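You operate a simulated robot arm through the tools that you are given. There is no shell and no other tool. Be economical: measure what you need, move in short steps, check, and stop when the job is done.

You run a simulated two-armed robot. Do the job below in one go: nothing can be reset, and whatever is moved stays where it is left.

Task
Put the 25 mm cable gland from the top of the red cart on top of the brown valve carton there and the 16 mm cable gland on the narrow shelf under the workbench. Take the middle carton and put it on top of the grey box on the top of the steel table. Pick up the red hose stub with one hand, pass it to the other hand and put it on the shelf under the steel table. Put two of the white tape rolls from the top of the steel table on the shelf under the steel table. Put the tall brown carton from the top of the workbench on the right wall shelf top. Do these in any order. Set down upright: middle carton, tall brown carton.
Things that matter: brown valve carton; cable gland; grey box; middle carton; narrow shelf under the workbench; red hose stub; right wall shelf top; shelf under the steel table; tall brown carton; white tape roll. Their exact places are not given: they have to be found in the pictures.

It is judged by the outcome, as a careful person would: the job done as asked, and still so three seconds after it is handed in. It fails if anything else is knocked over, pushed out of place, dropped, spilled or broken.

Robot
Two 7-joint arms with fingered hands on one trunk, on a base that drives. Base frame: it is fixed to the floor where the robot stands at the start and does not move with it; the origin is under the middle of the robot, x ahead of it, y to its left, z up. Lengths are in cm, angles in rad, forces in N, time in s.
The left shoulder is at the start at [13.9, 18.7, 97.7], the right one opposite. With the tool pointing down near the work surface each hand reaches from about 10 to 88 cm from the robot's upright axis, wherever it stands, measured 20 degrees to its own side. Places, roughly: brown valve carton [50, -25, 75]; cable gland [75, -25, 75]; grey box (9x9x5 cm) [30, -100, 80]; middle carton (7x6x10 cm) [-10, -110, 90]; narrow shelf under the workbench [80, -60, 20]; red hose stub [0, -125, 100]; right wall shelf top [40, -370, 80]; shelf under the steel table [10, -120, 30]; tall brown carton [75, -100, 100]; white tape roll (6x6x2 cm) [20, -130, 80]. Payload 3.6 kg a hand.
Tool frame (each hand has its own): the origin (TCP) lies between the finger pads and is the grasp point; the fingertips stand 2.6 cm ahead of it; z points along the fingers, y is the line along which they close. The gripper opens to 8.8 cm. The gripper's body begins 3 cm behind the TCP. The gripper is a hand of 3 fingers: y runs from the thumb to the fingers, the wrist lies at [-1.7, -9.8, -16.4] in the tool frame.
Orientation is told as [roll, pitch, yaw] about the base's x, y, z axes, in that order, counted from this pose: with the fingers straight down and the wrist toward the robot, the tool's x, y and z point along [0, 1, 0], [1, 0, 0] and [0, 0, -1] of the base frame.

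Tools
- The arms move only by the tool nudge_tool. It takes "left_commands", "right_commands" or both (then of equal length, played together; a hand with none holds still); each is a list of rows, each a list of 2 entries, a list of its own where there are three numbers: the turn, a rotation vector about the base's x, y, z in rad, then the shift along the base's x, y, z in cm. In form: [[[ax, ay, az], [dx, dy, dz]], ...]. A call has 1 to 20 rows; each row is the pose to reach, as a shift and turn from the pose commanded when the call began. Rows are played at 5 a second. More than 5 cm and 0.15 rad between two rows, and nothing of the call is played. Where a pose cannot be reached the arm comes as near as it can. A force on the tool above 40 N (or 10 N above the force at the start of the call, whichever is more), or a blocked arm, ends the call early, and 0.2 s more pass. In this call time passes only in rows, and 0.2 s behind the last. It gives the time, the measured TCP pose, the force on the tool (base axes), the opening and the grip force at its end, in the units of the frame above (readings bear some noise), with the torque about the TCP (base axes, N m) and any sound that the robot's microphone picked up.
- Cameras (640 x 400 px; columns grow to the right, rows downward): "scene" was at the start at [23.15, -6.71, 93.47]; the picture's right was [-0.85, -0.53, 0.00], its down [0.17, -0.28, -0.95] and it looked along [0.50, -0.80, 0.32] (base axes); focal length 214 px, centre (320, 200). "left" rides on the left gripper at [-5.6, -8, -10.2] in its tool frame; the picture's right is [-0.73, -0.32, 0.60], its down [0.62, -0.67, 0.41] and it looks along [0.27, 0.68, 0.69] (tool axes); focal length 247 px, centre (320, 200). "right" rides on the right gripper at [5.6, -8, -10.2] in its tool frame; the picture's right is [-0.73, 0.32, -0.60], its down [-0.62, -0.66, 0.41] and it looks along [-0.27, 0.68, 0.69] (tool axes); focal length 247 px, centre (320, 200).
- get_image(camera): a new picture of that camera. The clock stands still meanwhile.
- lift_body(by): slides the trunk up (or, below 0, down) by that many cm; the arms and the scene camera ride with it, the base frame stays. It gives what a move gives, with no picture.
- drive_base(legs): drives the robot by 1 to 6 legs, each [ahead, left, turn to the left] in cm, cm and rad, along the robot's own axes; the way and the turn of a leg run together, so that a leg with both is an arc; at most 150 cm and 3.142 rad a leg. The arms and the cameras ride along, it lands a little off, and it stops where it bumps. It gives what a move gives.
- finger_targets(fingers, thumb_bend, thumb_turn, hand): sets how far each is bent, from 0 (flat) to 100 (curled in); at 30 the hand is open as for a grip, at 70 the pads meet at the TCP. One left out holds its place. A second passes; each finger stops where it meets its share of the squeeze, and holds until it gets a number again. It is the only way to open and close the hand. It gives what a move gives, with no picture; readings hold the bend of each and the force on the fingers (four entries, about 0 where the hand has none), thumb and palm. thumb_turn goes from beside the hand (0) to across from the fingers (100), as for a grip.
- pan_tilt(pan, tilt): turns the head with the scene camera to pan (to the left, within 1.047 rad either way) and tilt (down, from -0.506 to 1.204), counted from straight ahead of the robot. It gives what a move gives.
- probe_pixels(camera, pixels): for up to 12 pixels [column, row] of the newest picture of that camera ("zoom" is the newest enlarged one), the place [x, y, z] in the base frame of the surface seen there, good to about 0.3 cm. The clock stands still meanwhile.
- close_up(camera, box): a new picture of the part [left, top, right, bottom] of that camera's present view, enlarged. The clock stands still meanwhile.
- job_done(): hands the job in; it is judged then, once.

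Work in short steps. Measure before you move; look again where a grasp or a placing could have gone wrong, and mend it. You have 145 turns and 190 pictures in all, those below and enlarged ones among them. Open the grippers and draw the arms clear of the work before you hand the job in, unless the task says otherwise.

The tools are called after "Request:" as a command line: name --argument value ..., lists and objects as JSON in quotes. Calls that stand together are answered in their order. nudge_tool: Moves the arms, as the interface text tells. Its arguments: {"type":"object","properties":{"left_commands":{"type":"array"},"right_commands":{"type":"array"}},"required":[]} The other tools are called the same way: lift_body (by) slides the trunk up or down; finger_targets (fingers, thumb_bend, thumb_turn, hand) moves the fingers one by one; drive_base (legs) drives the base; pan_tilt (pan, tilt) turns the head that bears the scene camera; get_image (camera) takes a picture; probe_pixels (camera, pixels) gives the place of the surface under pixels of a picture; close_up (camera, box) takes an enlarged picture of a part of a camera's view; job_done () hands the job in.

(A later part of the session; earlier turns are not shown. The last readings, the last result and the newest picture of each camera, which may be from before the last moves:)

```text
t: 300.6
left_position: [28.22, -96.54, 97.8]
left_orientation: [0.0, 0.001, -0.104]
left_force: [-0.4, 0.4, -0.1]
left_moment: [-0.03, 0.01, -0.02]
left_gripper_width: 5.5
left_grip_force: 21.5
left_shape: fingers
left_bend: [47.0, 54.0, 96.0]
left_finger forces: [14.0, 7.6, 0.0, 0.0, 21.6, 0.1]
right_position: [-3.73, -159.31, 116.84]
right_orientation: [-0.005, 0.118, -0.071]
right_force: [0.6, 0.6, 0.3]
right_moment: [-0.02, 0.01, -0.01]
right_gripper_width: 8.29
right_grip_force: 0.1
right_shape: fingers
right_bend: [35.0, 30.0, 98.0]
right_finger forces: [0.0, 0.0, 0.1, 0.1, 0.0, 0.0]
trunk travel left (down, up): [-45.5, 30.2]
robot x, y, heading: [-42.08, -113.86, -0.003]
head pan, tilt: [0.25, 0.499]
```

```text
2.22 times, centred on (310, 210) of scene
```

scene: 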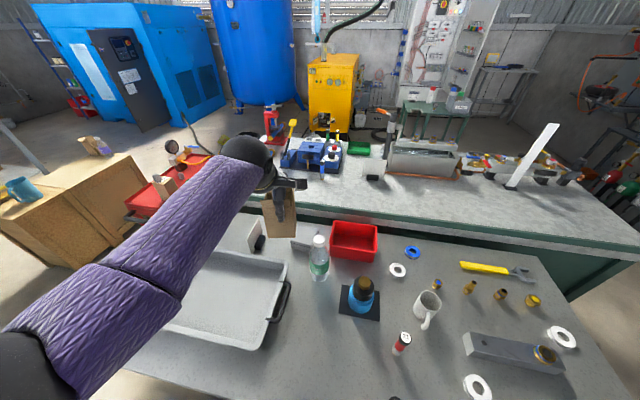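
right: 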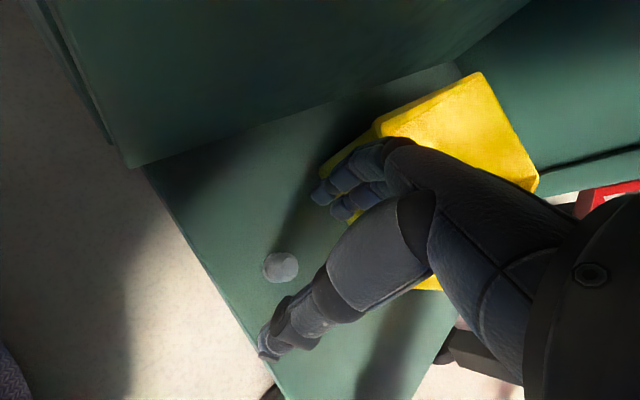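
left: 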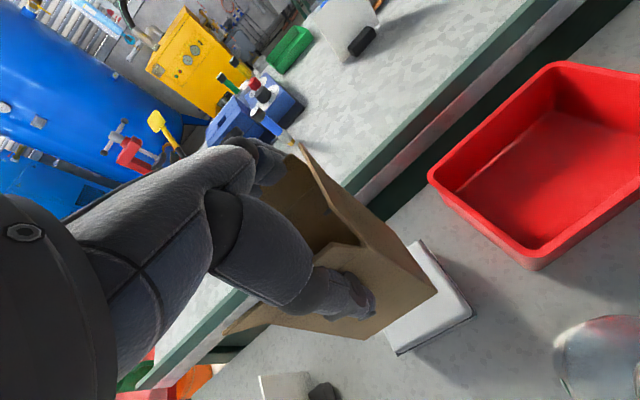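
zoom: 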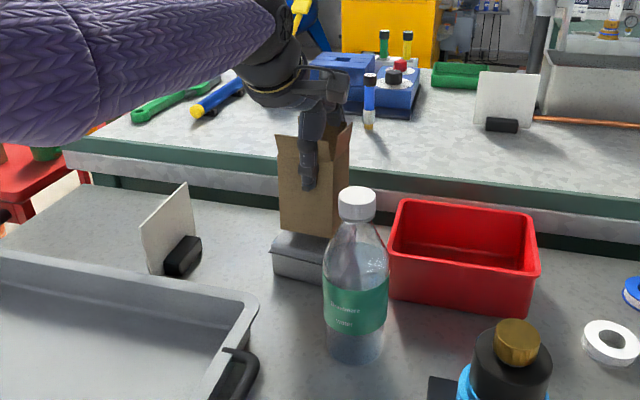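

Well centred over the box. I lower to contact and release.

Request:
nudge_tool --left_commands '[[[0, 0, 0], [0, 0, -0.4]], [[0, 0, 0], [0, 0, -0.8]], [[0, 0, 0], [0, 0, -1.2]], [[0, 0, 0], [0, 0, -1.6]], [[0, 0, 0], [0, 0, -1.9]]]'

Request:
finger_targets --hand "left" --fingers 38 --thumb_bend 42

Request:
finger_targets --hand "left" --fingers 26 --thumb_bend 26

Request:
close_up --camera "scene" --box '[220, 120, 400, 300]'

```text
t: 301.9
left_position: [28.12, -96.5, 96.48]
left_orientation: [0.001, -0.002, -0.102]
left_force: [-0.4, 1.2, 8.0]
left_moment: [-0.04, -0.15, 0.01]
left_gripper_width: 5.51
left_grip_force: 22.4
left_shape: fingers
left_bend: [47.0, 54.0, 96.0]
left_finger forces: [14.0, 7.6, 0.1, 0.1, 22.7, 0.0]
left hand out of reach, approached as far as the arm can: row 5
right_position: [-3.85, -159.32, 116.8]
right_orientation: [-0.006, 0.117, -0.073]
right_force: [-0.6, -0.4, 0.7]
right_moment: [0.01, 0.0, -0.03]
right_gripper_width: 8.28
right_grip_force: 0.0
right_shape: fingers
right_bend: [35.0, 30.0, 98.0]
right_finger forces: [0.1, 0.0, 0.0, 0.1, 0.1, 0.0]
trunk travel left (down, up): [-45.5, 30.2]
robot x, y, heading: [-42.0, -113.69, -0.004]
head pan, tilt: [0.25, 0.499]
```

```text
t: 302.9
left_position: [27.98, -96.6, 96.13]
left_orientation: [-0.001, 0.0, -0.103]
left_force: [0.2, 0.7, 0.0]
left_moment: [-0.02, 0.0, 0.01]
left_gripper_width: 6.65
left_grip_force: 0.0
left_shape: fingers
left_bend: [38.0, 42.0, 97.0]
left_finger forces: [0.1, 0.0, 0.0, 0.0, 0.1, 0.0]
right_position: [-3.77, -159.3, 116.91]
right_orientation: [-0.008, 0.119, -0.071]
right_force: [0.5, 0.0, 0.9]
right_moment: [0.02, 0.01, 0.06]
right_gripper_width: 8.29
right_grip_force: 0.0
right_shape: fingers
right_bend: [35.0, 30.0, 98.0]
right_finger forces: [0.0, 0.1, 0.1, 0.0, 0.0, 0.0]
trunk travel left (down, up): [-45.5, 30.2]
robot x, y, heading: [-42.04, -113.88, -0.004]
head pan, tilt: [0.25, 0.499]
```

```text
t: 303.9
left_position: [28.1, -96.62, 96.17]
left_orientation: [-0.001, -0.001, -0.103]
left_force: [0.0, -0.3, -0.4]
left_moment: [-0.05, -0.01, 0.03]
left_gripper_width: 9.64
left_grip_force: 0.1
left_shape: fingers
left_bend: [26.0, 26.0, 97.0]
left_finger forces: [0.0, 0.1, 0.0, 0.1, 0.1, 0.1]
right_position: [-3.81, -159.22, 116.74]
right_orientation: [-0.006, 0.118, -0.071]
right_force: [0.6, 0.4, -0.7]
right_moment: [0.01, 0.0, 0.02]
right_gripper_width: 8.28
right_grip_force: 0.0
right_shape: fingers
right_bend: [35.0, 30.0, 98.0]
right_finger forces: [0.0, 0.1, 0.0, 0.0, 0.0, 0.0]
trunk travel left (down, up): [-45.5, 30.2]
robot x, y, heading: [-41.56, -113.5, -0.003]
head pan, tilt: [0.25, 0.499]
```

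```text
2.22 times, centred on (310, 210) of scene
```

zoom: 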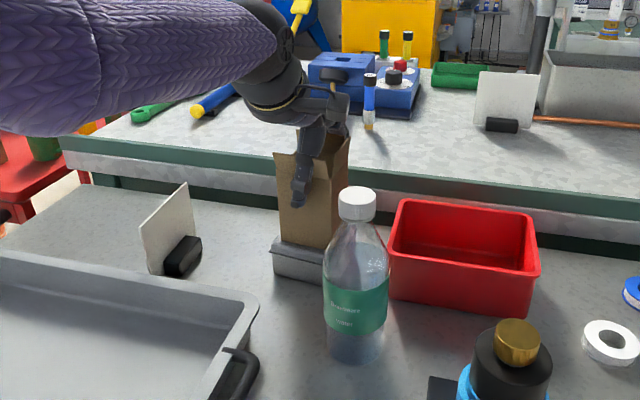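

The carton stands on the grey box. I raise the left hand, back the base to (−60,−106), and bring the right hand above the red stub.

Request:
nudge_tool --left_commands '[[[0, 0, 0], [0, 0, 2]], [[0, 0, 0], [0, 0, 5]], [[0, 0, 0], [0, 0, 9.5]], [[0, 0, 0], [-1, 0, 14]], [[0, 0, 0], [-3, 1, 18]], [[0, 0, 0], [-6, 2, 21]]]'

Request:
drive_base --legs '[[-18, 0, 0], [0, 8, 0]]'

Request:
nudge_tool --right_commands '[[[0, -0.04, 0.02], [2.7, 3.3, -1]], [[0, -0.08, 0.04], [5.4, 6.6, -2]], [[0, -0.118, 0.07], [8.1, 9.9, -3]], [[0, -0.118, 0.07], [10.8, 13.2, -4.5]], [[0, -0.118, 0.07], [13.5, 16.5, -6]], [[0, -0.118, 0.07], [16.2, 19.8, -7.5]], [[0, -0.118, 0.07], [19, 23, -9]]]'

Request:
pan_tilt --pan -0.2 --tilt 0.55

Request:
get_image --camera "scene"

Request:
get_image --camera "right"

```text
t: 305.2
left_position: [21.81, -94.73, 117.43]
left_orientation: [-0.001, 0.001, -0.103]
left_force: [0.7, 0.2, 0.2]
left_moment: [0.05, 0.04, 0.02]
left_gripper_width: 9.66
left_grip_force: 0.1
left_shape: fingers
left_bend: [26.0, 26.0, 97.0]
left_finger forces: [0.1, 0.0, 0.1, 0.0, 0.0, 0.0]
right_position: [-3.76, -159.21, 116.89]
right_orientation: [-0.007, 0.117, -0.073]
right_force: [-0.4, 0.3, 0.4]
right_moment: [0.0, -0.02, -0.02]
right_gripper_width: 8.25
right_grip_force: 0.1
right_shape: fingers
right_bend: [35.0, 30.0, 98.0]
right_finger forces: [0.0, 0.1, 0.1, 0.1, 0.1, 0.0]
trunk travel left (down, up): [-45.5, 30.2]
robot x, y, heading: [-41.64, -113.52, -0.004]
head pan, tilt: [0.25, 0.499]
```

```text
t: 307.4
left_position: [4.11, -86.72, 117.41]
left_orientation: [-0.002, 0.002, -0.103]
left_force: [-0.3, -0.4, 0.6]
left_moment: [-0.03, -0.01, 0.01]
left_gripper_width: 9.65
left_grip_force: 0.0
left_shape: fingers
left_bend: [26.0, 26.0, 97.0]
left_finger forces: [0.0, 0.0, 0.0, 0.0, 0.1, 0.1]
right_position: [-21.45, -151.33, 116.83]
right_orientation: [-0.008, 0.118, -0.071]
right_force: [-0.3, -0.1, 0.7]
right_moment: [-0.03, -0.02, 0.01]
right_gripper_width: 8.27
right_grip_force: 0.1
right_shape: fingers
right_bend: [35.0, 30.0, 98.0]
right_finger forces: [0.0, 0.0, 0.0, 0.0, 0.1, 0.1]
trunk travel left (down, up): [-45.5, 30.2]
robot x, y, heading: [-59.54, -106.06, 0.001]
head pan, tilt: [0.25, 0.499]
```

```text
t: 309.0
left_position: [4.21, -86.97, 117.33]
left_orientation: [-0.001, 0.003, -0.103]
left_force: [-0.3, -0.2, 0.3]
left_moment: [0.03, 0.05, -0.02]
left_gripper_width: 9.67
left_grip_force: 0.0
left_shape: fingers
left_bend: [26.0, 26.0, 97.0]
left_finger forces: [0.0, 0.1, 0.1, 0.0, 0.1, 0.0]
right_position: [-2.51, -128.62, 107.7]
right_orientation: [-0.004, 0.001, -0.001]
right_force: [0.6, -0.4, -0.1]
right_moment: [0.03, -0.02, 0.01]
right_gripper_width: 8.31
right_grip_force: 0.0
right_shape: fingers
right_bend: [35.0, 30.0, 98.0]
right_finger forces: [0.1, 0.0, 0.0, 0.0, 0.0, 0.1]
trunk travel left (down, up): [-45.5, 30.2]
robot x, y, heading: [-59.44, -105.86, -0.001]
head pan, tilt: [0.25, 0.499]
```

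```text
t: 309.9
left_position: [4.2, -86.88, 117.43]
left_orientation: [0.0, 0.001, -0.104]
left_force: [0.5, -0.4, -0.2]
left_moment: [0.01, 0.02, -0.01]
left_gripper_width: 9.64
left_grip_force: 0.1
left_shape: fingers
left_bend: [26.0, 26.0, 97.0]
left_finger forces: [0.1, 0.1, 0.1, 0.0, 0.1, 0.0]
right_position: [-2.6, -128.77, 107.76]
right_orientation: [-0.004, 0.0, -0.001]
right_force: [-0.6, -0.1, -0.1]
right_moment: [-0.02, -0.01, -0.02]
right_gripper_width: 8.29
right_grip_force: 0.0
right_shape: fingers
right_bend: [35.0, 30.0, 98.0]
right_finger forces: [0.1, 0.0, 0.1, 0.0, 0.1, 0.0]
trunk travel left (down, up): [-45.5, 30.2]
robot x, y, heading: [-59.73, -106.35, -0.005]
head pan, tilt: [-0.201, 0.55]
```

```text
51 pictures are left
```

scene: 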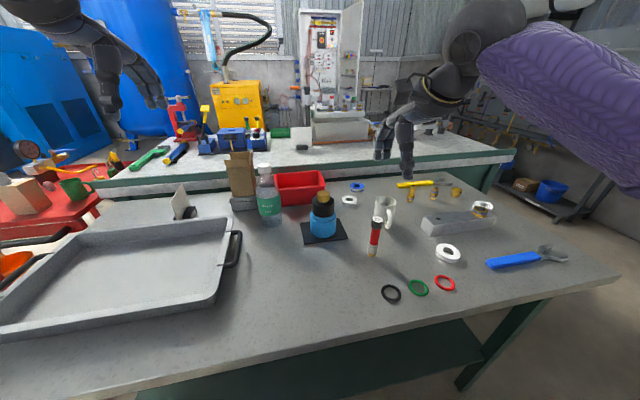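

```text
50 pictures are left
```

right: 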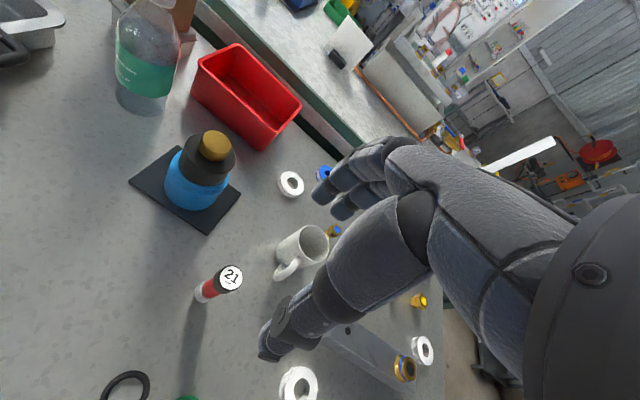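

The stub's top is at (231,277), nearly on the axis. I probe it and the nearby mug, and narrow the right hand's opening.

Request:
probe_pixels --camera "right" --pixels '[[231, 277], [205, 292], [282, 272], [300, 245], [290, 182], [298, 383], [422, 350], [200, 200]]'

Request:
finger_targets --hand "right" --fingers 44 --thumb_bend 44

```text
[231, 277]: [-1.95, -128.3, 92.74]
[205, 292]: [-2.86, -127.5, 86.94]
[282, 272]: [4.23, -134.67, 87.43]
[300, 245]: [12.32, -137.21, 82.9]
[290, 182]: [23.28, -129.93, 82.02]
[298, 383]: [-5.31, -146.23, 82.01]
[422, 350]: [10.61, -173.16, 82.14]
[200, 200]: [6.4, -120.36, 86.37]
```

```text
t: 310.9
left_position: [4.17, -86.89, 117.45]
left_orientation: [0.0, 0.003, -0.102]
left_force: [0.0, 0.1, -0.5]
left_moment: [-0.01, -0.01, -0.01]
left_gripper_width: 9.65
left_grip_force: 0.1
left_shape: fingers
left_bend: [26.0, 26.0, 97.0]
left_finger forces: [0.1, 0.0, 0.0, 0.0, 0.1, 0.0]
right_position: [-2.72, -128.69, 107.72]
right_orientation: [-0.004, 0.001, -0.002]
right_force: [0.0, 0.1, 0.4]
right_moment: [-0.01, -0.01, 0.04]
right_gripper_width: 5.87
right_grip_force: 0.1
right_shape: fingers
right_bend: [44.0, 44.0, 98.0]
right_finger forces: [0.0, 0.1, 0.1, 0.0, 0.0, 0.0]
trunk travel left (down, up): [-45.5, 30.2]
robot x, y, heading: [-59.63, -106.5, -0.004]
head pan, tilt: [-0.201, 0.55]
```

Stub at (−2.0,−128.1), top 92.7. I descend to z≈89.7 and grip it near its top.

Request:
nudge_tool --right_commands '[[[0, 0, 0], [0.6, 0.4, -4.5]], [[0, 0, 0], [0.6, 0.4, -9]], [[0, 0, 0], [0.6, 0.4, -12]], [[0, 0, 0], [0.6, 0.4, -15]], [[0, 0, 0], [0.6, 0.4, -18]]]'

Request:
finger_targets --hand "right" --fingers 72 --thumb_bend 72

Request:
close_up --camera "scene" --box '[300, 130, 480, 290]'

```text
t: 312.1
left_position: [4.18, -86.81, 117.46]
left_orientation: [0.0, 0.003, -0.102]
left_force: [0.1, -0.4, -0.3]
left_moment: [-0.03, 0.0, 0.02]
left_gripper_width: 9.67
left_grip_force: 0.1
left_shape: fingers
left_bend: [26.0, 26.0, 97.0]
left_finger forces: [0.1, 0.0, 0.0, 0.0, 0.1, 0.1]
right_position: [-1.75, -128.09, 89.81]
right_orientation: [-0.004, 0.001, -0.001]
right_force: [-0.1, 0.4, -0.6]
right_moment: [0.0, 0.02, 0.01]
right_gripper_width: 5.88
right_grip_force: 0.2
right_shape: fingers
right_bend: [44.0, 44.0, 98.0]
right_finger forces: [0.0, 0.1, 0.0, 0.0, 0.0, 0.1]
trunk travel left (down, up): [-45.5, 30.2]
robot x, y, heading: [-59.56, -106.25, -0.002]
head pan, tilt: [-0.201, 0.55]
```

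```text
t: 313.1
left_position: [4.13, -87.03, 117.43]
left_orientation: [0.0, 0.002, -0.104]
left_force: [-0.9, 0.3, 0.8]
left_moment: [0.01, -0.01, -0.01]
left_gripper_width: 9.66
left_grip_force: 0.0
left_shape: fingers
left_bend: [26.0, 26.0, 97.0]
left_finger forces: [0.0, 0.1, 0.0, 0.0, 0.0, 0.0]
right_position: [-1.78, -128.01, 89.89]
right_orientation: [-0.003, -0.001, -0.001]
right_force: [-0.4, 0.0, 0.4]
right_moment: [-0.02, 0.0, -0.03]
right_gripper_width: 1.25
right_grip_force: 7.3
right_shape: fingers
right_bend: [67.0, 64.0, 97.0]
right_finger forces: [6.7, 0.9, 0.0, 0.0, 8.0, 0.1]
trunk travel left (down, up): [-45.5, 30.2]
robot x, y, heading: [-59.58, -105.94, -0.002]
head pan, tilt: [-0.201, 0.55]
```

```text
2.50 times, centred on (390, 210) of scene
```

zoom: 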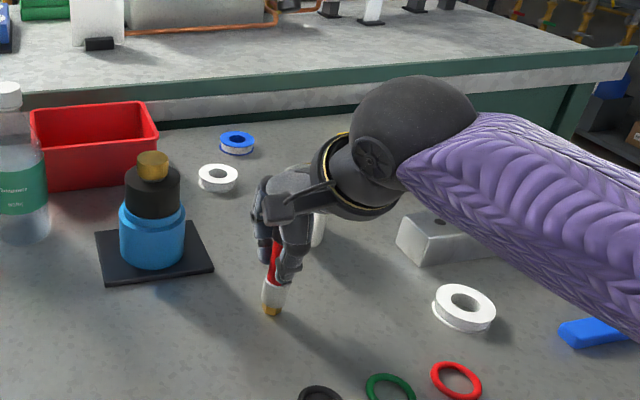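

Gripped. I lift it clear and bring both hands toward a hand-over pose in front: right rolled +0.6, left rolled −0.7 waiting to the left.

Request:
nudge_tool --right_commands '[[[0, 0, 0], [0, 0, 4]], [[0, 0, 0], [0, 0, 8.5]], [[0, 0, 0], [0, 0, 13]], [[0.1, 0, 0], [0, 2.5, 16.5]], [[0.2, 0, 0], [0, 5.5, 19]], [[0.3, 0, 0], [0, 9, 21]], [[0.4, 0, 0], [0, 12.5, 22]], [[0.5, 0, 0], [0, 15.5, 23]], [[0.6, 0, 0], [0, 18, 23]]]' --left_commands '[[[0, 0, 0.05], [0, 0, 0]], [[-0.1, 0, 0.1], [-1, 0, 0]], [[-0.2, 0, 0.1], [-2, 0, 0]], [[-0.3, 0, 0.1], [-3, 0, 0]], [[-0.4, 0, 0.1], [-4, -1, -1]], [[-0.5, 0, 0.1], [-5, -3, -2]], [[-0.6, 0, 0.1], [-6, -5, -3]], [[-0.7, 0, 0.1], [-6, -7, -4]], [[-0.7, 0, 0.1], [-6, -9, -5]]]'

Request:
pan_tilt --pan 0.0 --tilt 0.3

Request:
get_image --camera "scene"

```text
t: 315.1
left_position: [-1.9, -96.0, 112.45]
left_orientation: [-0.699, -0.031, 0.013]
left_force: [-0.1, 0.3, 0.3]
left_moment: [0.01, -0.06, -0.02]
left_gripper_width: 9.68
left_grip_force: 0.2
left_shape: fingers
left_bend: [26.0, 26.0, 97.0]
left_finger forces: [0.1, 0.0, 0.0, 0.0, 0.0, 0.0]
right_position: [-1.62, -109.97, 112.99]
right_orientation: [0.599, 0.001, -0.003]
right_force: [-0.2, -0.6, -1.1]
right_moment: [-0.04, 0.0, 0.0]
right_gripper_width: 1.21
right_grip_force: 7.7
right_shape: fingers
right_bend: [67.0, 64.0, 97.0]
right_finger forces: [6.2, 1.1, 0.0, 0.0, 7.7, 0.1]
trunk travel left (down, up): [-45.5, 30.2]
robot x, y, heading: [-59.51, -105.69, 0.001]
head pan, tilt: [-0.201, 0.55]
```

```text
t: 315.9
left_position: [-1.84, -95.96, 112.4]
left_orientation: [-0.698, -0.03, 0.013]
left_force: [-0.7, -0.1, -0.1]
left_moment: [0.01, -0.01, 0.01]
left_gripper_width: 9.69
left_grip_force: 0.1
left_shape: fingers
left_bend: [26.0, 26.0, 97.0]
left_finger forces: [0.0, 0.0, 0.0, 0.1, 0.0, 0.0]
right_position: [-1.68, -110.12, 112.95]
right_orientation: [0.598, 0.002, 0.0]
right_force: [0.4, -0.6, -0.6]
right_moment: [-0.02, 0.01, -0.01]
right_gripper_width: 1.23
right_grip_force: 7.6
right_shape: fingers
right_bend: [67.0, 64.0, 97.0]
right_finger forces: [6.3, 1.2, 0.0, 0.0, 7.7, 0.0]
trunk travel left (down, up): [-45.5, 30.2]
robot x, y, heading: [-59.67, -106.15, 0.004]
head pan, tilt: [0.0, 0.3]
```

```text
48 pictures are left
```

scene: 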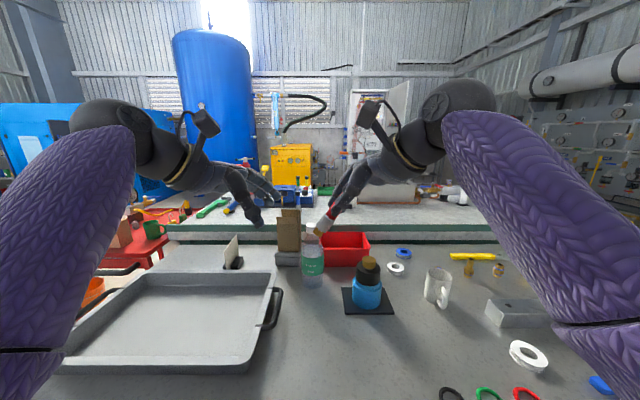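

Both poses reached. I zoom and probe the stub's free end.

Request:
close_up --camera "scene" --box '[220, 140, 400, 260]'

Request:
probe_pixels --camera "zoom" --pixels '[[352, 325], [368, 300], [385, 272], [395, 255], [130, 265], [205, 190], [190, 165], [420, 210]]'

```text
3.33 times, centred on (310, 200) of scene
```

zoom: 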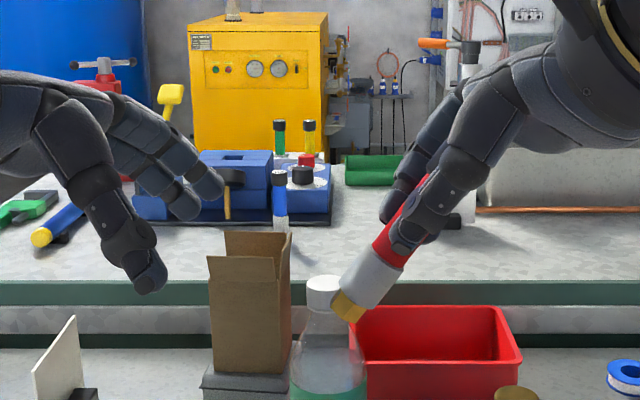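

```text
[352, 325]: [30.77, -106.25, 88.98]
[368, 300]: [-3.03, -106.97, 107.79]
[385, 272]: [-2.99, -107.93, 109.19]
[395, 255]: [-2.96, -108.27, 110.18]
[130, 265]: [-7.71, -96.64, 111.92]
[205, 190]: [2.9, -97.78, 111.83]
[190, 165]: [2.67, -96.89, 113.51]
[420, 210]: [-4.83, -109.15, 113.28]
```

Free end is about (−1.8,−106,106.5). I move the left hand in along its own axis around the stub's white end and close.

Request:
nudge_tool --left_commands '[[[0, 0, 0], [0, -2, 1.2]], [[0, 0, 0], [0, -3.8, 2]], [[0, 0, 0], [0, -5.4, 0]], [[0, 0, 0], [0, -7, -1.9]], [[0, 0, 0], [0, -8.6, -3.8]], [[0, 0, 0], [0, -10.2, -5.7]]]'

Request:
close_up --camera "scene" --box '[220, 140, 400, 260]'

Request:
finger_targets --hand "left" --fingers 72 --thumb_bend 72

Request:
close_up --camera "scene" --box '[220, 140, 400, 260]'

```text
t: 317.3
left_position: [-1.97, -105.95, 106.63]
left_orientation: [-0.699, -0.031, 0.012]
left_force: [-1.2, -0.6, 0.2]
left_moment: [0.0, 0.01, 0.0]
left_gripper_width: 9.66
left_grip_force: 0.0
left_shape: fingers
left_bend: [26.0, 26.0, 97.0]
left_finger forces: [0.0, 0.0, 0.1, 0.0, 0.0, 0.1]
right_position: [-1.69, -110.11, 112.97]
right_orientation: [0.596, 0.001, 0.0]
right_force: [0.5, 0.6, -0.4]
right_moment: [-0.04, 0.02, -0.02]
right_gripper_width: 1.24
right_grip_force: 8.0
right_shape: fingers
right_bend: [67.0, 64.0, 97.0]
right_finger forces: [6.3, 1.1, 0.0, 0.0, 7.6, 0.1]
trunk travel left (down, up): [-45.5, 30.2]
robot x, y, heading: [-59.97, -106.2, -0.0]
head pan, tilt: [0.0, 0.3]
```

```text
3.33 times, centred on (310, 200) of scene
```

zoom: 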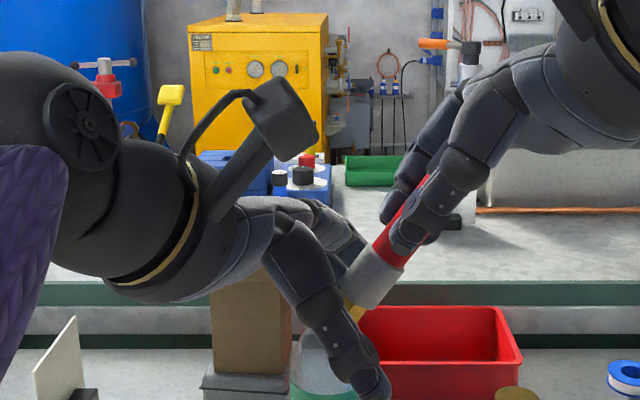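

```text
t: 318.3
left_position: [-1.95, -105.95, 106.73]
left_orientation: [-0.699, -0.031, 0.013]
left_force: [0.0, -0.8, -0.7]
left_moment: [0.0, -0.03, -0.02]
left_gripper_width: 0.0
left_grip_force: 1.7
left_shape: fingers
left_bend: [71.0, 71.0, 98.0]
left_finger forces: [1.2, 0.0, 0.0, 0.0, 1.3, 0.0]
right_position: [-1.66, -110.01, 112.81]
right_orientation: [0.596, -0.001, -0.003]
right_force: [-0.4, -0.4, 0.3]
right_moment: [-0.02, -0.02, 0.01]
right_gripper_width: 1.2
right_grip_force: 8.1
right_shape: fingers
right_bend: [67.0, 64.0, 97.0]
right_finger forces: [6.8, 1.2, 0.0, 0.0, 7.8, 0.1]
trunk travel left (down, up): [-45.5, 30.2]
robot x, y, heading: [-59.65, -105.62, 0.003]
head pan, tilt: [0.0, 0.3]
```

```text
3.33 times, centred on (310, 200) of scene
```

zoom: 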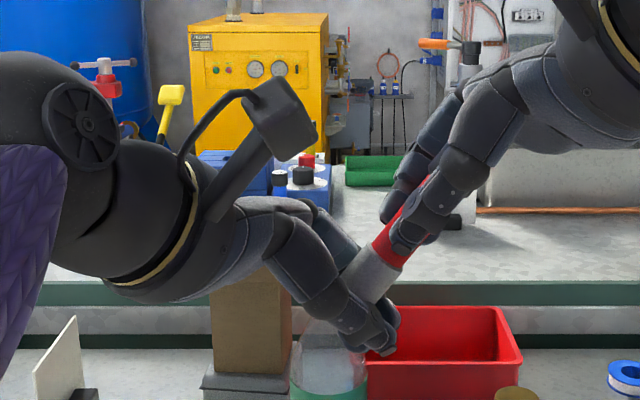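

The left hand closed just beyond the end. I reopen, move 2.3 cm up along the stub, and close again.

Request:
finger_targets --hand "left" --fingers 42 --thumb_bend 42

Request:
nudge_tool --left_commands '[[[0, 0, 0], [0, -0.7, 1]], [[0, 0, 0], [0, -1.4, 2]]]'

Request:
finger_targets --hand "left" --fingers 72 --thumb_bend 72

Request:
close_up --camera "scene" --box '[220, 140, 400, 260]'

```text
t: 319.3
left_position: [-1.93, -105.95, 106.71]
left_orientation: [-0.699, -0.032, 0.011]
left_force: [-0.1, -0.6, -0.2]
left_moment: [-0.03, 0.04, 0.02]
left_gripper_width: 6.2
left_grip_force: 0.1
left_shape: fingers
left_bend: [42.0, 42.0, 98.0]
left_finger forces: [0.0, 0.0, 0.0, 0.0, 0.1, 0.0]
right_position: [-1.56, -109.94, 112.88]
right_orientation: [0.596, 0.0, -0.001]
right_force: [-0.4, -0.3, -1.3]
right_moment: [0.0, 0.0, -0.01]
right_gripper_width: 1.22
right_grip_force: 7.6
right_shape: fingers
right_bend: [67.0, 64.0, 97.0]
right_finger forces: [6.3, 1.1, 0.0, 0.0, 7.7, 0.0]
trunk travel left (down, up): [-45.5, 30.2]
robot x, y, heading: [-59.64, -106.1, 0.0]
head pan, tilt: [0.0, 0.3]
```

```text
t: 319.9
left_position: [-1.74, -107.27, 108.5]
left_orientation: [-0.693, -0.032, 0.013]
left_force: [0.0, 0.3, 0.1]
left_moment: [-0.01, 0.04, 0.02]
left_gripper_width: 6.2
left_grip_force: 0.0
left_shape: fingers
left_bend: [42.0, 42.0, 98.0]
left_finger forces: [0.1, 0.1, 0.1, 0.0, 0.1, 0.0]
right_position: [-1.63, -110.03, 112.93]
right_orientation: [0.597, 0.001, 0.001]
right_force: [-0.5, -0.3, -0.9]
right_moment: [0.0, 0.02, 0.03]
right_gripper_width: 1.23
right_grip_force: 7.6
right_shape: fingers
right_bend: [67.0, 64.0, 97.0]
right_finger forces: [6.5, 1.2, 0.1, 0.1, 7.8, 0.0]
trunk travel left (down, up): [-45.5, 30.2]
robot x, y, heading: [-59.97, -106.0, -0.004]
head pan, tilt: [0.0, 0.3]
```

```text
t: 320.9
left_position: [-1.85, -107.22, 108.57]
left_orientation: [-0.696, -0.032, 0.015]
left_force: [-2.5, 0.5, -1.3]
left_moment: [0.01, -0.04, -0.03]
left_gripper_width: 0.29
left_grip_force: 4.9
left_shape: fingers
left_bend: [71.0, 69.0, 97.0]
left_finger forces: [0.0, 4.1, 0.1, 0.0, 5.5, 0.0]
right_position: [-1.73, -110.05, 112.96]
right_orientation: [0.596, 0.001, -0.001]
right_force: [1.0, -1.7, 1.3]
right_moment: [0.05, -0.03, -0.01]
right_gripper_width: 1.22
right_grip_force: 8.0
right_shape: fingers
right_bend: [67.0, 65.0, 97.0]
right_finger forces: [7.5, 1.7, 0.0, 0.0, 7.7, 0.1]
trunk travel left (down, up): [-45.5, 30.2]
robot x, y, heading: [-59.89, -105.63, 0.002]
head pan, tilt: [0.0, 0.3]
```

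```text
3.33 times, centred on (310, 200) of scene
```

zoom: 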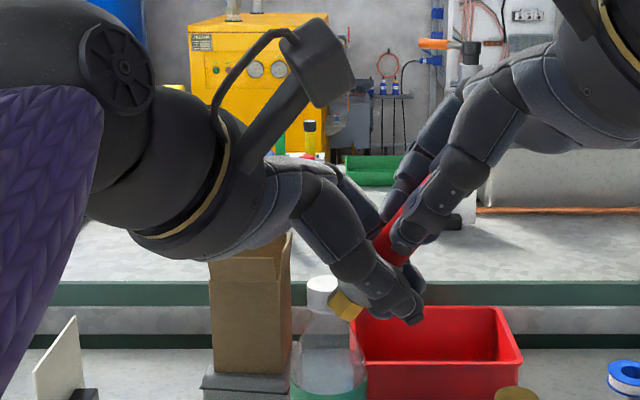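

The left hand has the stub but slightly too far in. I reopen, draw back 1.2 cm along its axis, close, and check.

Request:
finger_targets --hand "left" --fingers 50 --thumb_bend 50

Request:
nudge_tool --left_commands '[[[0, 0, 0], [0.2, 0.5, 1.1]]]'

Request:
finger_targets --hand "left" --fingers 74 --thumb_bend 74

Request:
close_up --camera "scene" --box '[250, 160, 400, 260]'

```text
t: 321.9
left_position: [-1.81, -107.22, 108.68]
left_orientation: [-0.697, -0.032, 0.014]
left_force: [0.4, 0.4, -0.7]
left_moment: [-0.01, -0.03, -0.02]
left_gripper_width: 4.43
left_grip_force: 0.1
left_shape: fingers
left_bend: [50.0, 50.0, 97.0]
left_finger forces: [0.0, 0.0, 0.0, 0.0, 0.1, 0.1]
right_position: [-1.69, -110.07, 112.93]
right_orientation: [0.598, 0.001, 0.0]
right_force: [-0.3, -0.3, -0.7]
right_moment: [-0.04, -0.01, 0.0]
right_gripper_width: 1.21
right_grip_force: 8.0
right_shape: fingers
right_bend: [67.0, 65.0, 97.0]
right_finger forces: [6.5, 1.4, 0.1, 0.1, 8.0, 0.0]
trunk travel left (down, up): [-45.5, 30.2]
robot x, y, heading: [-59.64, -106.03, 0.0]
head pan, tilt: [0.0, 0.3]
```

```text
t: 322.3
left_position: [-1.67, -107.11, 109.73]
left_orientation: [-0.703, -0.03, 0.009]
left_force: [-0.1, 0.3, -1.1]
left_moment: [-0.03, -0.02, 0.01]
left_gripper_width: 4.45
left_grip_force: 0.2
left_shape: fingers
left_bend: [50.0, 50.0, 97.0]
left_finger forces: [0.1, 0.0, 0.0, 0.0, 0.1, 0.0]
right_position: [-1.65, -110.05, 112.91]
right_orientation: [0.597, 0.001, -0.001]
right_force: [0.9, 0.5, -1.1]
right_moment: [-0.03, -0.03, 0.0]
right_gripper_width: 1.21
right_grip_force: 8.1
right_shape: fingers
right_bend: [67.0, 65.0, 97.0]
right_finger forces: [6.6, 1.5, 0.1, 0.1, 8.1, 0.0]
trunk travel left (down, up): [-45.5, 30.2]
robot x, y, heading: [-59.76, -106.09, -0.003]
head pan, tilt: [0.0, 0.3]
```

```text
t: 323.3
left_position: [-1.79, -106.98, 109.77]
left_orientation: [-0.699, -0.031, 0.012]
left_force: [-2.5, -0.3, -1.6]
left_moment: [0.02, -0.08, -0.05]
left_gripper_width: 0.81
left_grip_force: 12.1
left_shape: fingers
left_bend: [67.0, 67.0, 97.0]
left_finger forces: [2.2, 8.1, 0.0, 0.1, 12.4, 0.0]
right_position: [-1.72, -110.05, 112.92]
right_orientation: [0.598, 0.001, 0.0]
right_force: [1.5, 0.9, 1.5]
right_moment: [0.08, -0.04, 0.08]
right_gripper_width: 1.25
right_grip_force: 9.4
right_shape: fingers
right_bend: [67.0, 65.0, 98.0]
right_finger forces: [8.4, 2.5, 0.1, 0.0, 7.7, 0.0]
trunk travel left (down, up): [-45.5, 30.2]
robot x, y, heading: [-59.28, -106.27, 0.003]
head pan, tilt: [0.0, 0.3]
```

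```text
4.00 times, centred on (325, 210) of scene
```

zoom: 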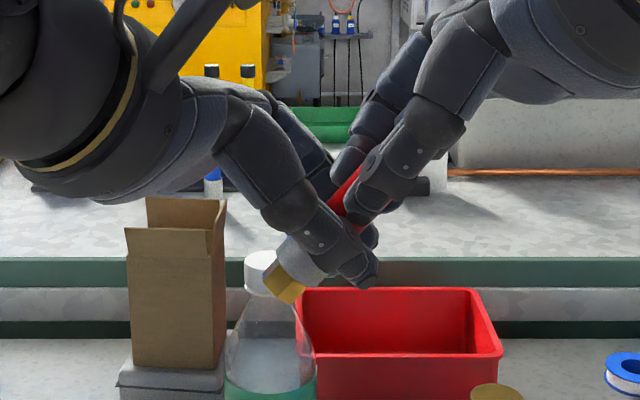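

Left grip is now firm (12 N). I open the right hand and draw it back along its axis.

Request:
finger_targets --hand "right" --fingers 45 --thumb_bend 45

Request:
nudge_tool --right_commands '[[[0, 0, 0], [0, -1.2, 1.8]], [[0, 0, 0], [0, -3, 4]], [[-0.1, 0, 0], [0, -6, 6]], [[-0.2, 0, 0], [0, -10, 7]], [[-0.3, 0, 0], [0, -14, 7]], [[-0.4, 0, 0], [0, -18, 7]], [[-0.5, 0, 0], [-1, -22, 7]], [[-0.6, 0, 0], [-2, -26, 6]], [[-0.6, 0, 0], [-3, -30, 5]]]'

Request:
get_image --camera "scene"

```text
t: 324.3
left_position: [-1.79, -106.86, 109.86]
left_orientation: [-0.699, -0.032, 0.014]
left_force: [-0.3, 4.9, 0.0]
left_moment: [-0.03, 0.01, 0.16]
left_gripper_width: 0.4
left_grip_force: 10.6
left_shape: fingers
left_bend: [72.0, 70.0, 97.0]
left_finger forces: [8.9, 3.3, 0.0, 0.0, 9.6, 0.0]
right_position: [-1.61, -110.1, 112.89]
right_orientation: [0.596, 0.001, -0.002]
right_force: [0.4, -5.1, -0.1]
right_moment: [-0.08, -0.02, -0.23]
right_gripper_width: 5.59
right_grip_force: 0.0
right_shape: fingers
right_bend: [45.0, 45.0, 98.0]
right_finger forces: [0.1, 0.0, 0.1, 0.0, 0.0, 0.1]
trunk travel left (down, up): [-45.5, 30.2]
robot x, y, heading: [-59.96, -106.1, -0.001]
head pan, tilt: [0.0, 0.3]
```

```text
t: 326.3
left_position: [-1.75, -106.9, 109.86]
left_orientation: [-0.698, -0.031, 0.012]
left_force: [-0.6, 0.1, -0.1]
left_moment: [0.0, -0.02, 0.01]
left_gripper_width: 0.41
left_grip_force: 10.1
left_shape: fingers
left_bend: [72.0, 70.0, 97.0]
left_finger forces: [6.9, 3.2, 0.1, 0.0, 9.8, 0.0]
right_position: [-5.36, -140.31, 117.8]
right_orientation: [-0.004, -0.001, 0.001]
right_force: [-0.1, 0.1, 0.0]
right_moment: [0.02, -0.01, -0.01]
right_gripper_width: 5.6
right_grip_force: 0.2
right_shape: fingers
right_bend: [45.0, 45.0, 98.0]
right_finger forces: [0.0, 0.0, 0.0, 0.0, 0.0, 0.0]
trunk travel left (down, up): [-45.5, 30.2]
robot x, y, heading: [-60.12, -105.66, -0.002]
head pan, tilt: [0.0, 0.3]
```

```text
42 pictures are left
```

scene: 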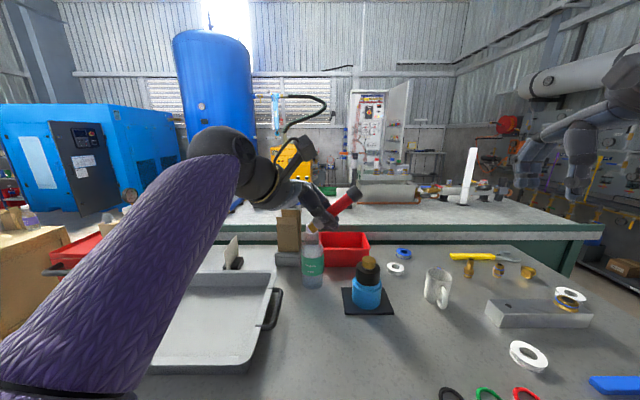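

The hand-over is done; the left holds the stub. Next the right hand goes for the near tape roll at (−5.4,−146.2).

Request:
finger_targets --hand "right" --fingers 28 --thumb_bend 28

Request:
nudge_tool --right_commands '[[[0, 0, 0], [0, -2, -4]], [[0, 0, 0], [0, -4, -8]], [[0, 0, 0], [0, -6, -12]], [[0, 0, 0], [0, -6, -16]], [[0, 0, 0], [0, -6, -20]], [[0, 0, 0], [0, -6, -24]]]'

Request:
get_image --camera "right"

Request:
probe_pixels --camera "right" --pixels '[[262, 274], [240, 270], [285, 280], [262, 255], [262, 295], [300, 290]]'

```text
t: 327.3
left_position: [-1.57, -106.84, 109.81]
left_orientation: [-0.698, -0.031, 0.012]
left_force: [-0.3, -0.4, -0.6]
left_moment: [0.03, 0.02, -0.01]
left_gripper_width: 0.37
left_grip_force: 9.9
left_shape: fingers
left_bend: [72.0, 70.0, 97.0]
left_finger forces: [6.9, 3.2, 0.1, 0.0, 9.9, 0.0]
right_position: [-5.29, -140.23, 117.87]
right_orientation: [-0.003, 0.0, -0.003]
right_force: [0.2, 0.7, 0.1]
right_moment: [0.03, 0.02, 0.02]
right_gripper_width: 9.2
right_grip_force: 0.2
right_shape: fingers
right_bend: [28.0, 28.0, 98.0]
right_finger forces: [0.1, 0.0, 0.1, 0.0, 0.0, 0.0]
trunk travel left (down, up): [-45.5, 30.2]
robot x, y, heading: [-59.61, -106.01, 0.002]
head pan, tilt: [0.0, 0.3]
```

```text
t: 328.7
left_position: [-1.75, -106.93, 109.82]
left_orientation: [-0.697, -0.031, 0.012]
left_force: [0.2, -0.1, -0.1]
left_moment: [-0.01, 0.02, 0.0]
left_gripper_width: 0.39
left_grip_force: 9.9
left_shape: fingers
left_bend: [72.0, 70.0, 97.0]
left_finger forces: [7.0, 3.2, 0.1, 0.0, 9.7, 0.0]
right_position: [-4.76, -146.04, 93.65]
right_orientation: [-0.004, 0.001, -0.002]
right_force: [-0.2, 0.2, 0.8]
right_moment: [0.02, -0.02, -0.01]
right_gripper_width: 9.24
right_grip_force: 0.0
right_shape: fingers
right_bend: [28.0, 28.0, 98.0]
right_finger forces: [0.0, 0.0, 0.0, 0.0, 0.0, 0.0]
trunk travel left (down, up): [-45.5, 30.2]
robot x, y, heading: [-59.93, -106.02, 0.001]
head pan, tilt: [0.0, 0.3]
```

```text
41 pictures are left
```

right: 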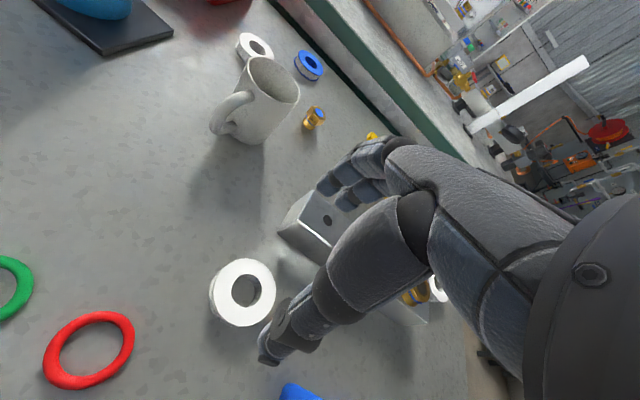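

```text
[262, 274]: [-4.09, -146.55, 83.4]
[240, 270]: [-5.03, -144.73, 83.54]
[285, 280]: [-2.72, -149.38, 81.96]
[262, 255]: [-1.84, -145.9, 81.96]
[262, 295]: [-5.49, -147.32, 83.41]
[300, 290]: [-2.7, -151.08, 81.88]
```

Roll centre ≈(−6.3,−145.9). I correct −1.5 cm in x, descend to z≈84.8, and grip.

Request:
nudge_tool --right_commands '[[[0, 0, 0], [-1.5, 0.1, -3]], [[0, 0, 0], [-1.5, 0.1, -6]], [[0, 0, 0], [-1.5, 0.1, -8.8]]]'

Request:
finger_targets --hand "right" --fingers 72 --thumb_bend 72

Request:
nudge_tool --right_commands '[[[0, 0, 0], [0, 0, 2.5]], [[0, 0, 0], [0, 0, 7]], [[0, 0, 0], [0, 0, 12]]]'

Request:
get_image --camera "right"

```text
t: 329.5
left_position: [-1.76, -106.99, 109.85]
left_orientation: [-0.699, -0.032, 0.011]
left_force: [-0.2, 0.8, 0.3]
left_moment: [0.04, 0.02, 0.03]
left_gripper_width: 0.36
left_grip_force: 9.9
left_shape: fingers
left_bend: [72.0, 70.0, 97.0]
left_finger forces: [7.0, 3.2, 0.0, 0.0, 9.8, 0.0]
right_position: [-6.32, -145.93, 85.07]
right_orientation: [-0.004, 0.0, -0.001]
right_force: [0.0, 0.3, 0.7]
right_moment: [0.02, 0.0, -0.02]
right_gripper_width: 9.23
right_grip_force: 0.0
right_shape: fingers
right_bend: [28.0, 28.0, 98.0]
right_finger forces: [0.0, 0.0, 0.1, 0.1, 0.1, 0.1]
trunk travel left (down, up): [-45.5, 30.2]
robot x, y, heading: [-60.12, -105.99, -0.004]
head pan, tilt: [0.0, 0.3]
```

```text
t: 330.5
left_position: [-1.71, -106.86, 109.73]
left_orientation: [-0.698, -0.031, 0.012]
left_force: [-0.4, -0.4, 0.7]
left_moment: [0.01, 0.0, -0.04]
left_gripper_width: 0.4
left_grip_force: 10.1
left_shape: fingers
left_bend: [72.0, 70.0, 97.0]
left_finger forces: [7.0, 3.2, 0.1, 0.0, 9.8, 0.0]
right_position: [-6.45, -145.91, 85.05]
right_orientation: [-0.003, 0.0, -0.002]
right_force: [0.5, 0.7, 0.3]
right_moment: [-0.03, 0.01, 0.0]
right_gripper_width: 4.48
right_grip_force: 18.8
right_shape: fingers
right_bend: [59.0, 48.0, 96.0]
right_finger forces: [8.9, 9.7, 0.0, 0.0, 18.6, 0.1]
trunk travel left (down, up): [-45.5, 30.2]
robot x, y, heading: [-59.92, -105.75, -0.0]
head pan, tilt: [0.0, 0.3]
```

```text
t: 331.3
left_position: [-1.68, -107.01, 109.95]
left_orientation: [-0.698, -0.032, 0.012]
left_force: [0.2, 0.0, -0.3]
left_moment: [0.02, 0.01, 0.01]
left_gripper_width: 0.41
left_grip_force: 10.5
left_shape: fingers
left_bend: [72.0, 70.0, 97.0]
left_finger forces: [7.1, 3.2, 0.0, 0.0, 9.8, 0.0]
right_position: [-6.42, -146.14, 97.05]
right_orientation: [-0.001, 0.001, -0.001]
right_force: [-0.8, 0.0, 0.1]
right_moment: [-0.01, 0.0, 0.03]
right_gripper_width: 4.48
right_grip_force: 19.1
right_shape: fingers
right_bend: [60.0, 48.0, 96.0]
right_finger forces: [9.1, 9.8, 0.0, 0.0, 18.6, 0.0]
trunk travel left (down, up): [-45.5, 30.2]
robot x, y, heading: [-59.77, -105.85, -0.003]
head pan, tilt: [0.0, 0.3]
```

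```text
40 pictures are left
```

right: 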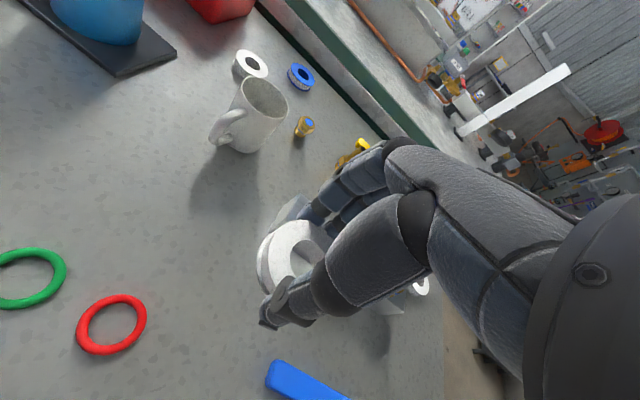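

The roll is held. I back the base into the aisle, lower the trunk fully, and raise/spread both hands to the start of the low-reach manoeuvre that worked earlier.

Request:
drive_base --legs '[[-28, 0, 0]]'

Request:
lift_body --by -45

Request:
nudge_tool --left_commands '[[[0.058, 0, 0], [-1.5, 3.25, 2.5]], [[0.117, 0, 0], [-3, 6.5, 5]], [[0.175, 0, 0], [-4.5, 9.75, 7.5]], [[0.233, 0, 0], [-6, 13, 10]], [[0.29, 0, 0], [-7.5, 16.25, 12.5]], [[0.35, 0, 0], [-9, 19.5, 15]], [[0.41, 0, 0], [-10.5, 22.75, 17.5]], [[0.467, 0, 0], [-12, 26, 20]], [[0.525, 0, 0], [-13.5, 29.25, 22.5]], [[0.583, 0, 0], [-15, 32.5, 25]], [[0.64, 0, 0], [-16.5, 35.75, 27.5]], [[0.7, 0, 0], [-18, 39, 30]]]' --right_commands '[[[0, 0, 0], [-1.12, 0.17, 3.6]], [[0, 0, 0], [-2.25, 0.3, 7.2]], [[0, 0, 0], [-3.4, 0.5, 10.8]], [[0, 0, 0], [-4.5, 0.7, 14.4]], [[0, 0, 0], [-5.6, 0.9, 18]], [[0, 0, 0], [-6.75, 1, 21.5]], [[0, 0, 0], [-7.9, 1.2, 25]], [[0, 0, 0], [-9, 1.4, 28.7]], [[0, 0, 0], [-10.1, 1.5, 32.3]], [[0, 0, 0], [-11.2, 1.7, 36]], [[0, 0, 0], [-12.3, 1.9, 39.5]], [[0, 0, 0], [-13.5, 2, 43]]]'

Request:
get_image --camera "scene"

```text
t: 333.2
left_position: [-30.3, -106.43, 109.88]
left_orientation: [-0.697, -0.032, 0.021]
left_force: [-0.5, -0.7, -0.4]
left_moment: [-0.02, -0.02, 0.0]
left_gripper_width: 0.4
left_grip_force: 9.8
left_shape: fingers
left_bend: [72.0, 70.0, 97.0]
left_finger forces: [7.0, 3.3, 0.0, 0.1, 9.8, 0.1]
right_position: [-34.8, -145.83, 97.09]
right_orientation: [-0.003, 0.0, 0.008]
right_force: [0.6, 0.4, -1.0]
right_moment: [0.0, 0.0, -0.02]
right_gripper_width: 4.49
right_grip_force: 18.5
right_shape: fingers
right_bend: [60.0, 48.0, 96.0]
right_finger forces: [9.0, 9.9, 0.0, 0.1, 18.7, 0.1]
trunk travel left (down, up): [-45.5, 30.2]
robot x, y, heading: [-88.83, -106.44, 0.007]
head pan, tilt: [0.0, 0.3]
```

```text
refused: -45 is not a number from -40 to 40
```

```text
t: 335.9
left_position: [-48.73, -67.58, 139.75]
left_orientation: [0.002, -0.038, -0.006]
left_force: [-0.2, 0.4, -1.1]
left_moment: [0.04, 0.0, -0.04]
left_gripper_width: 0.35
left_grip_force: 9.8
left_shape: fingers
left_bend: [72.0, 70.0, 97.0]
left_finger forces: [6.8, 2.9, 0.0, 0.1, 8.9, 0.0]
right_position: [-48.47, -143.88, 140.08]
right_orientation: [-0.003, 0.0, 0.004]
right_force: [-0.7, 0.1, 0.1]
right_moment: [-0.03, -0.02, 0.01]
right_gripper_width: 4.46
right_grip_force: 18.7
right_shape: fingers
right_bend: [60.0, 48.0, 96.0]
right_finger forces: [9.5, 9.8, 0.1, 0.1, 18.4, 0.0]
trunk travel left (down, up): [-45.5, 30.2]
robot x, y, heading: [-88.19, -106.54, 0.006]
head pan, tilt: [0.0, 0.3]
```

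```text
39 pictures are left
```

scene: 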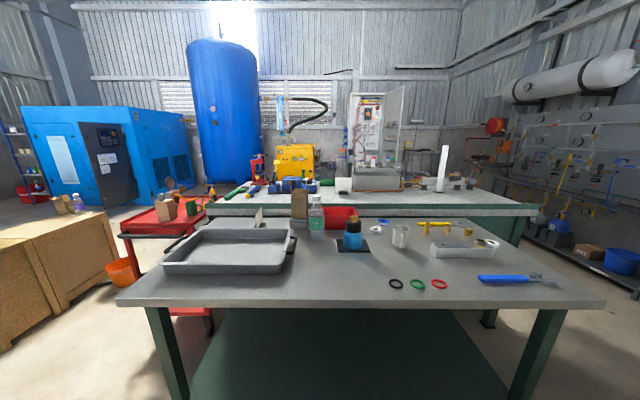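

Both arms took the wanted posture. I lower the trunk fully and descend both hands to z≈38 with the tilt, in the aisle.

Request:
lift_body --by -40

Request:
lift_body --by -5

Request:
nudge_tool --left_commands '[[[0, 0, 0], [0, 0, -5]], [[0, 0, 0], [0, 0, -10]], [[0, 0, 0], [0, 0, -15]], [[0, 0, 0], [0, 0, -20]], [[0, 0, 0], [0, 0, -25]], [[0, 0, 0], [0, 0, -30]], [[0, 0.12, 0], [0, 0, -35]], [[0, 0.24, 0], [0, 0, -40]], [[0, 0.36, 0], [0, 0, -45]], [[0, 0.46, 0], [0, 0, -50]], [[0, 0.5, 0], [0, 0, -54]], [[0, 0.5, 0], [0, 0, -57]]]' --right_commands '[[[0, 0, 0], [0, 0, -5]], [[0, 0, 0], [0, 0, -10]], [[0, 0, 0], [0, 0, -15]], [[0, 0, 0], [0, 0, -20]], [[0, 0, 0], [0, 0, -25]], [[0, 0, 0], [0, 0, -30]], [[0, 0.12, 0], [0, 0, -35]], [[0, 0.24, 0], [0, 0, -40]], [[0, 0.36, 0], [0, 0, -45]], [[0, 0.46, 0], [0, 0, -50]], [[0, 0.5, 0], [0, 0, -54]], [[0, 0.5, 0], [0, 0, -57]]]'

Request:
pan_tilt --pan 0.0 --tilt 0.7

Request:
get_image --camera "scene"

```text
t: 339.7
left_position: [-48.34, -67.59, 99.82]
left_orientation: [0.002, -0.039, -0.005]
left_force: [1.0, -0.1, -0.7]
left_moment: [0.02, 0.03, 0.0]
left_gripper_width: 0.35
left_grip_force: 9.7
left_shape: fingers
left_bend: [72.0, 70.0, 97.0]
left_finger forces: [7.0, 2.7, 0.0, 0.0, 9.0, 0.0]
right_position: [-48.22, -143.79, 100.02]
right_orientation: [-0.004, -0.001, 0.007]
right_force: [-0.3, -0.2, 0.1]
right_moment: [-0.01, 0.02, 0.0]
right_gripper_width: 4.45
right_grip_force: 18.9
right_shape: fingers
right_bend: [60.0, 48.0, 96.0]
right_finger forces: [9.6, 9.8, 0.0, 0.1, 18.3, 0.0]
trunk travel left (down, up): [-5.5, 70.2]
robot x, y, heading: [-88.33, -106.16, 0.006]
head pan, tilt: [0.0, 0.3]
```

```text
t: 340.6
left_position: [-48.34, -67.57, 94.83]
left_orientation: [0.001, -0.037, -0.005]
left_force: [-0.1, -0.6, -1.1]
left_moment: [0.06, -0.03, 0.01]
left_gripper_width: 0.32
left_grip_force: 9.0
left_shape: fingers
left_bend: [72.0, 70.0, 97.0]
left_finger forces: [6.9, 2.8, 0.0, 0.0, 9.0, 0.1]
right_position: [-48.37, -143.77, 95.1]
right_orientation: [-0.003, 0.0, 0.006]
right_force: [0.4, 0.2, 0.6]
right_moment: [-0.03, 0.04, 0.0]
right_gripper_width: 4.45
right_grip_force: 18.8
right_shape: fingers
right_bend: [60.0, 48.0, 96.0]
right_finger forces: [9.6, 9.8, 0.0, 0.0, 18.4, 0.0]
trunk travel left (down, up): [-0.5, 75.2]
robot x, y, heading: [-88.67, -105.71, 0.005]
head pan, tilt: [0.0, 0.3]
```

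```text
t: 343.2
left_position: [-48.63, -67.49, 37.74]
left_orientation: [-0.002, 0.462, -0.006]
left_force: [-0.1, -0.3, -0.8]
left_moment: [0.03, -0.06, 0.02]
left_gripper_width: 0.23
left_grip_force: 8.6
left_shape: fingers
left_bend: [72.0, 71.0, 97.0]
left_finger forces: [6.7, 2.6, 0.0, 0.0, 7.7, 0.0]
left hand out of reach, approached as far as the arm can: row 2, 3, 4, 5, 6, 7, 8
right_position: [-48.02, -143.75, 38.06]
right_orientation: [0.0, 0.502, 0.009]
right_force: [0.2, -0.2, -0.3]
right_moment: [-0.01, 0.04, -0.04]
right_gripper_width: 4.42
right_grip_force: 18.1
right_shape: fingers
right_bend: [60.0, 48.0, 96.0]
right_finger forces: [9.5, 9.4, 0.0, 0.0, 17.5, 0.0]
right hand out of reach, approached as far as the arm can: row 2, 3, 4, 5, 6, 7
trunk travel left (down, up): [-0.5, 75.2]
robot x, y, heading: [-88.46, -106.08, 0.002]
head pan, tilt: [0.0, 0.3]
```

```text
t: 344.1
left_position: [-48.53, -67.47, 37.87]
left_orientation: [-0.001, 0.462, -0.005]
left_force: [0.2, 0.3, -1.6]
left_moment: [-0.02, 0.0, 0.0]
left_gripper_width: 0.25
left_grip_force: 9.0
left_shape: fingers
left_bend: [72.0, 71.0, 97.0]
left_finger forces: [6.7, 2.6, 0.0, 0.0, 7.6, 0.0]
right_position: [-48.07, -143.85, 38.17]
right_orientation: [0.003, 0.502, 0.009]
right_force: [0.4, 0.7, -0.4]
right_moment: [0.02, -0.01, 0.02]
right_gripper_width: 4.39
right_grip_force: 18.0
right_shape: fingers
right_bend: [60.0, 48.0, 96.0]
right_finger forces: [9.6, 9.4, 0.0, 0.1, 17.6, 0.0]
trunk travel left (down, up): [-0.5, 75.2]
robot x, y, heading: [-88.5, -105.99, 0.004]
head pan, tilt: [0.0, 0.7]
```

```text
38 pictures are left
```

scene: 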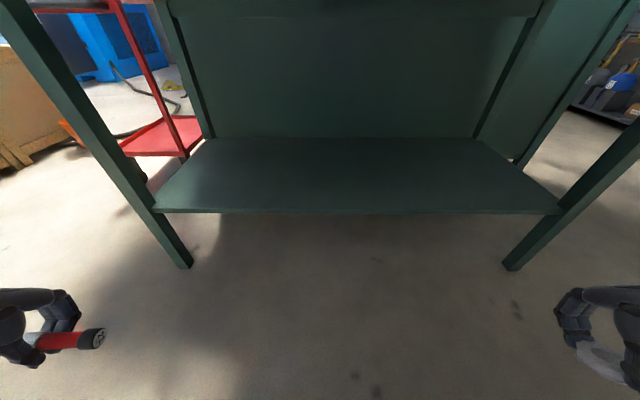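

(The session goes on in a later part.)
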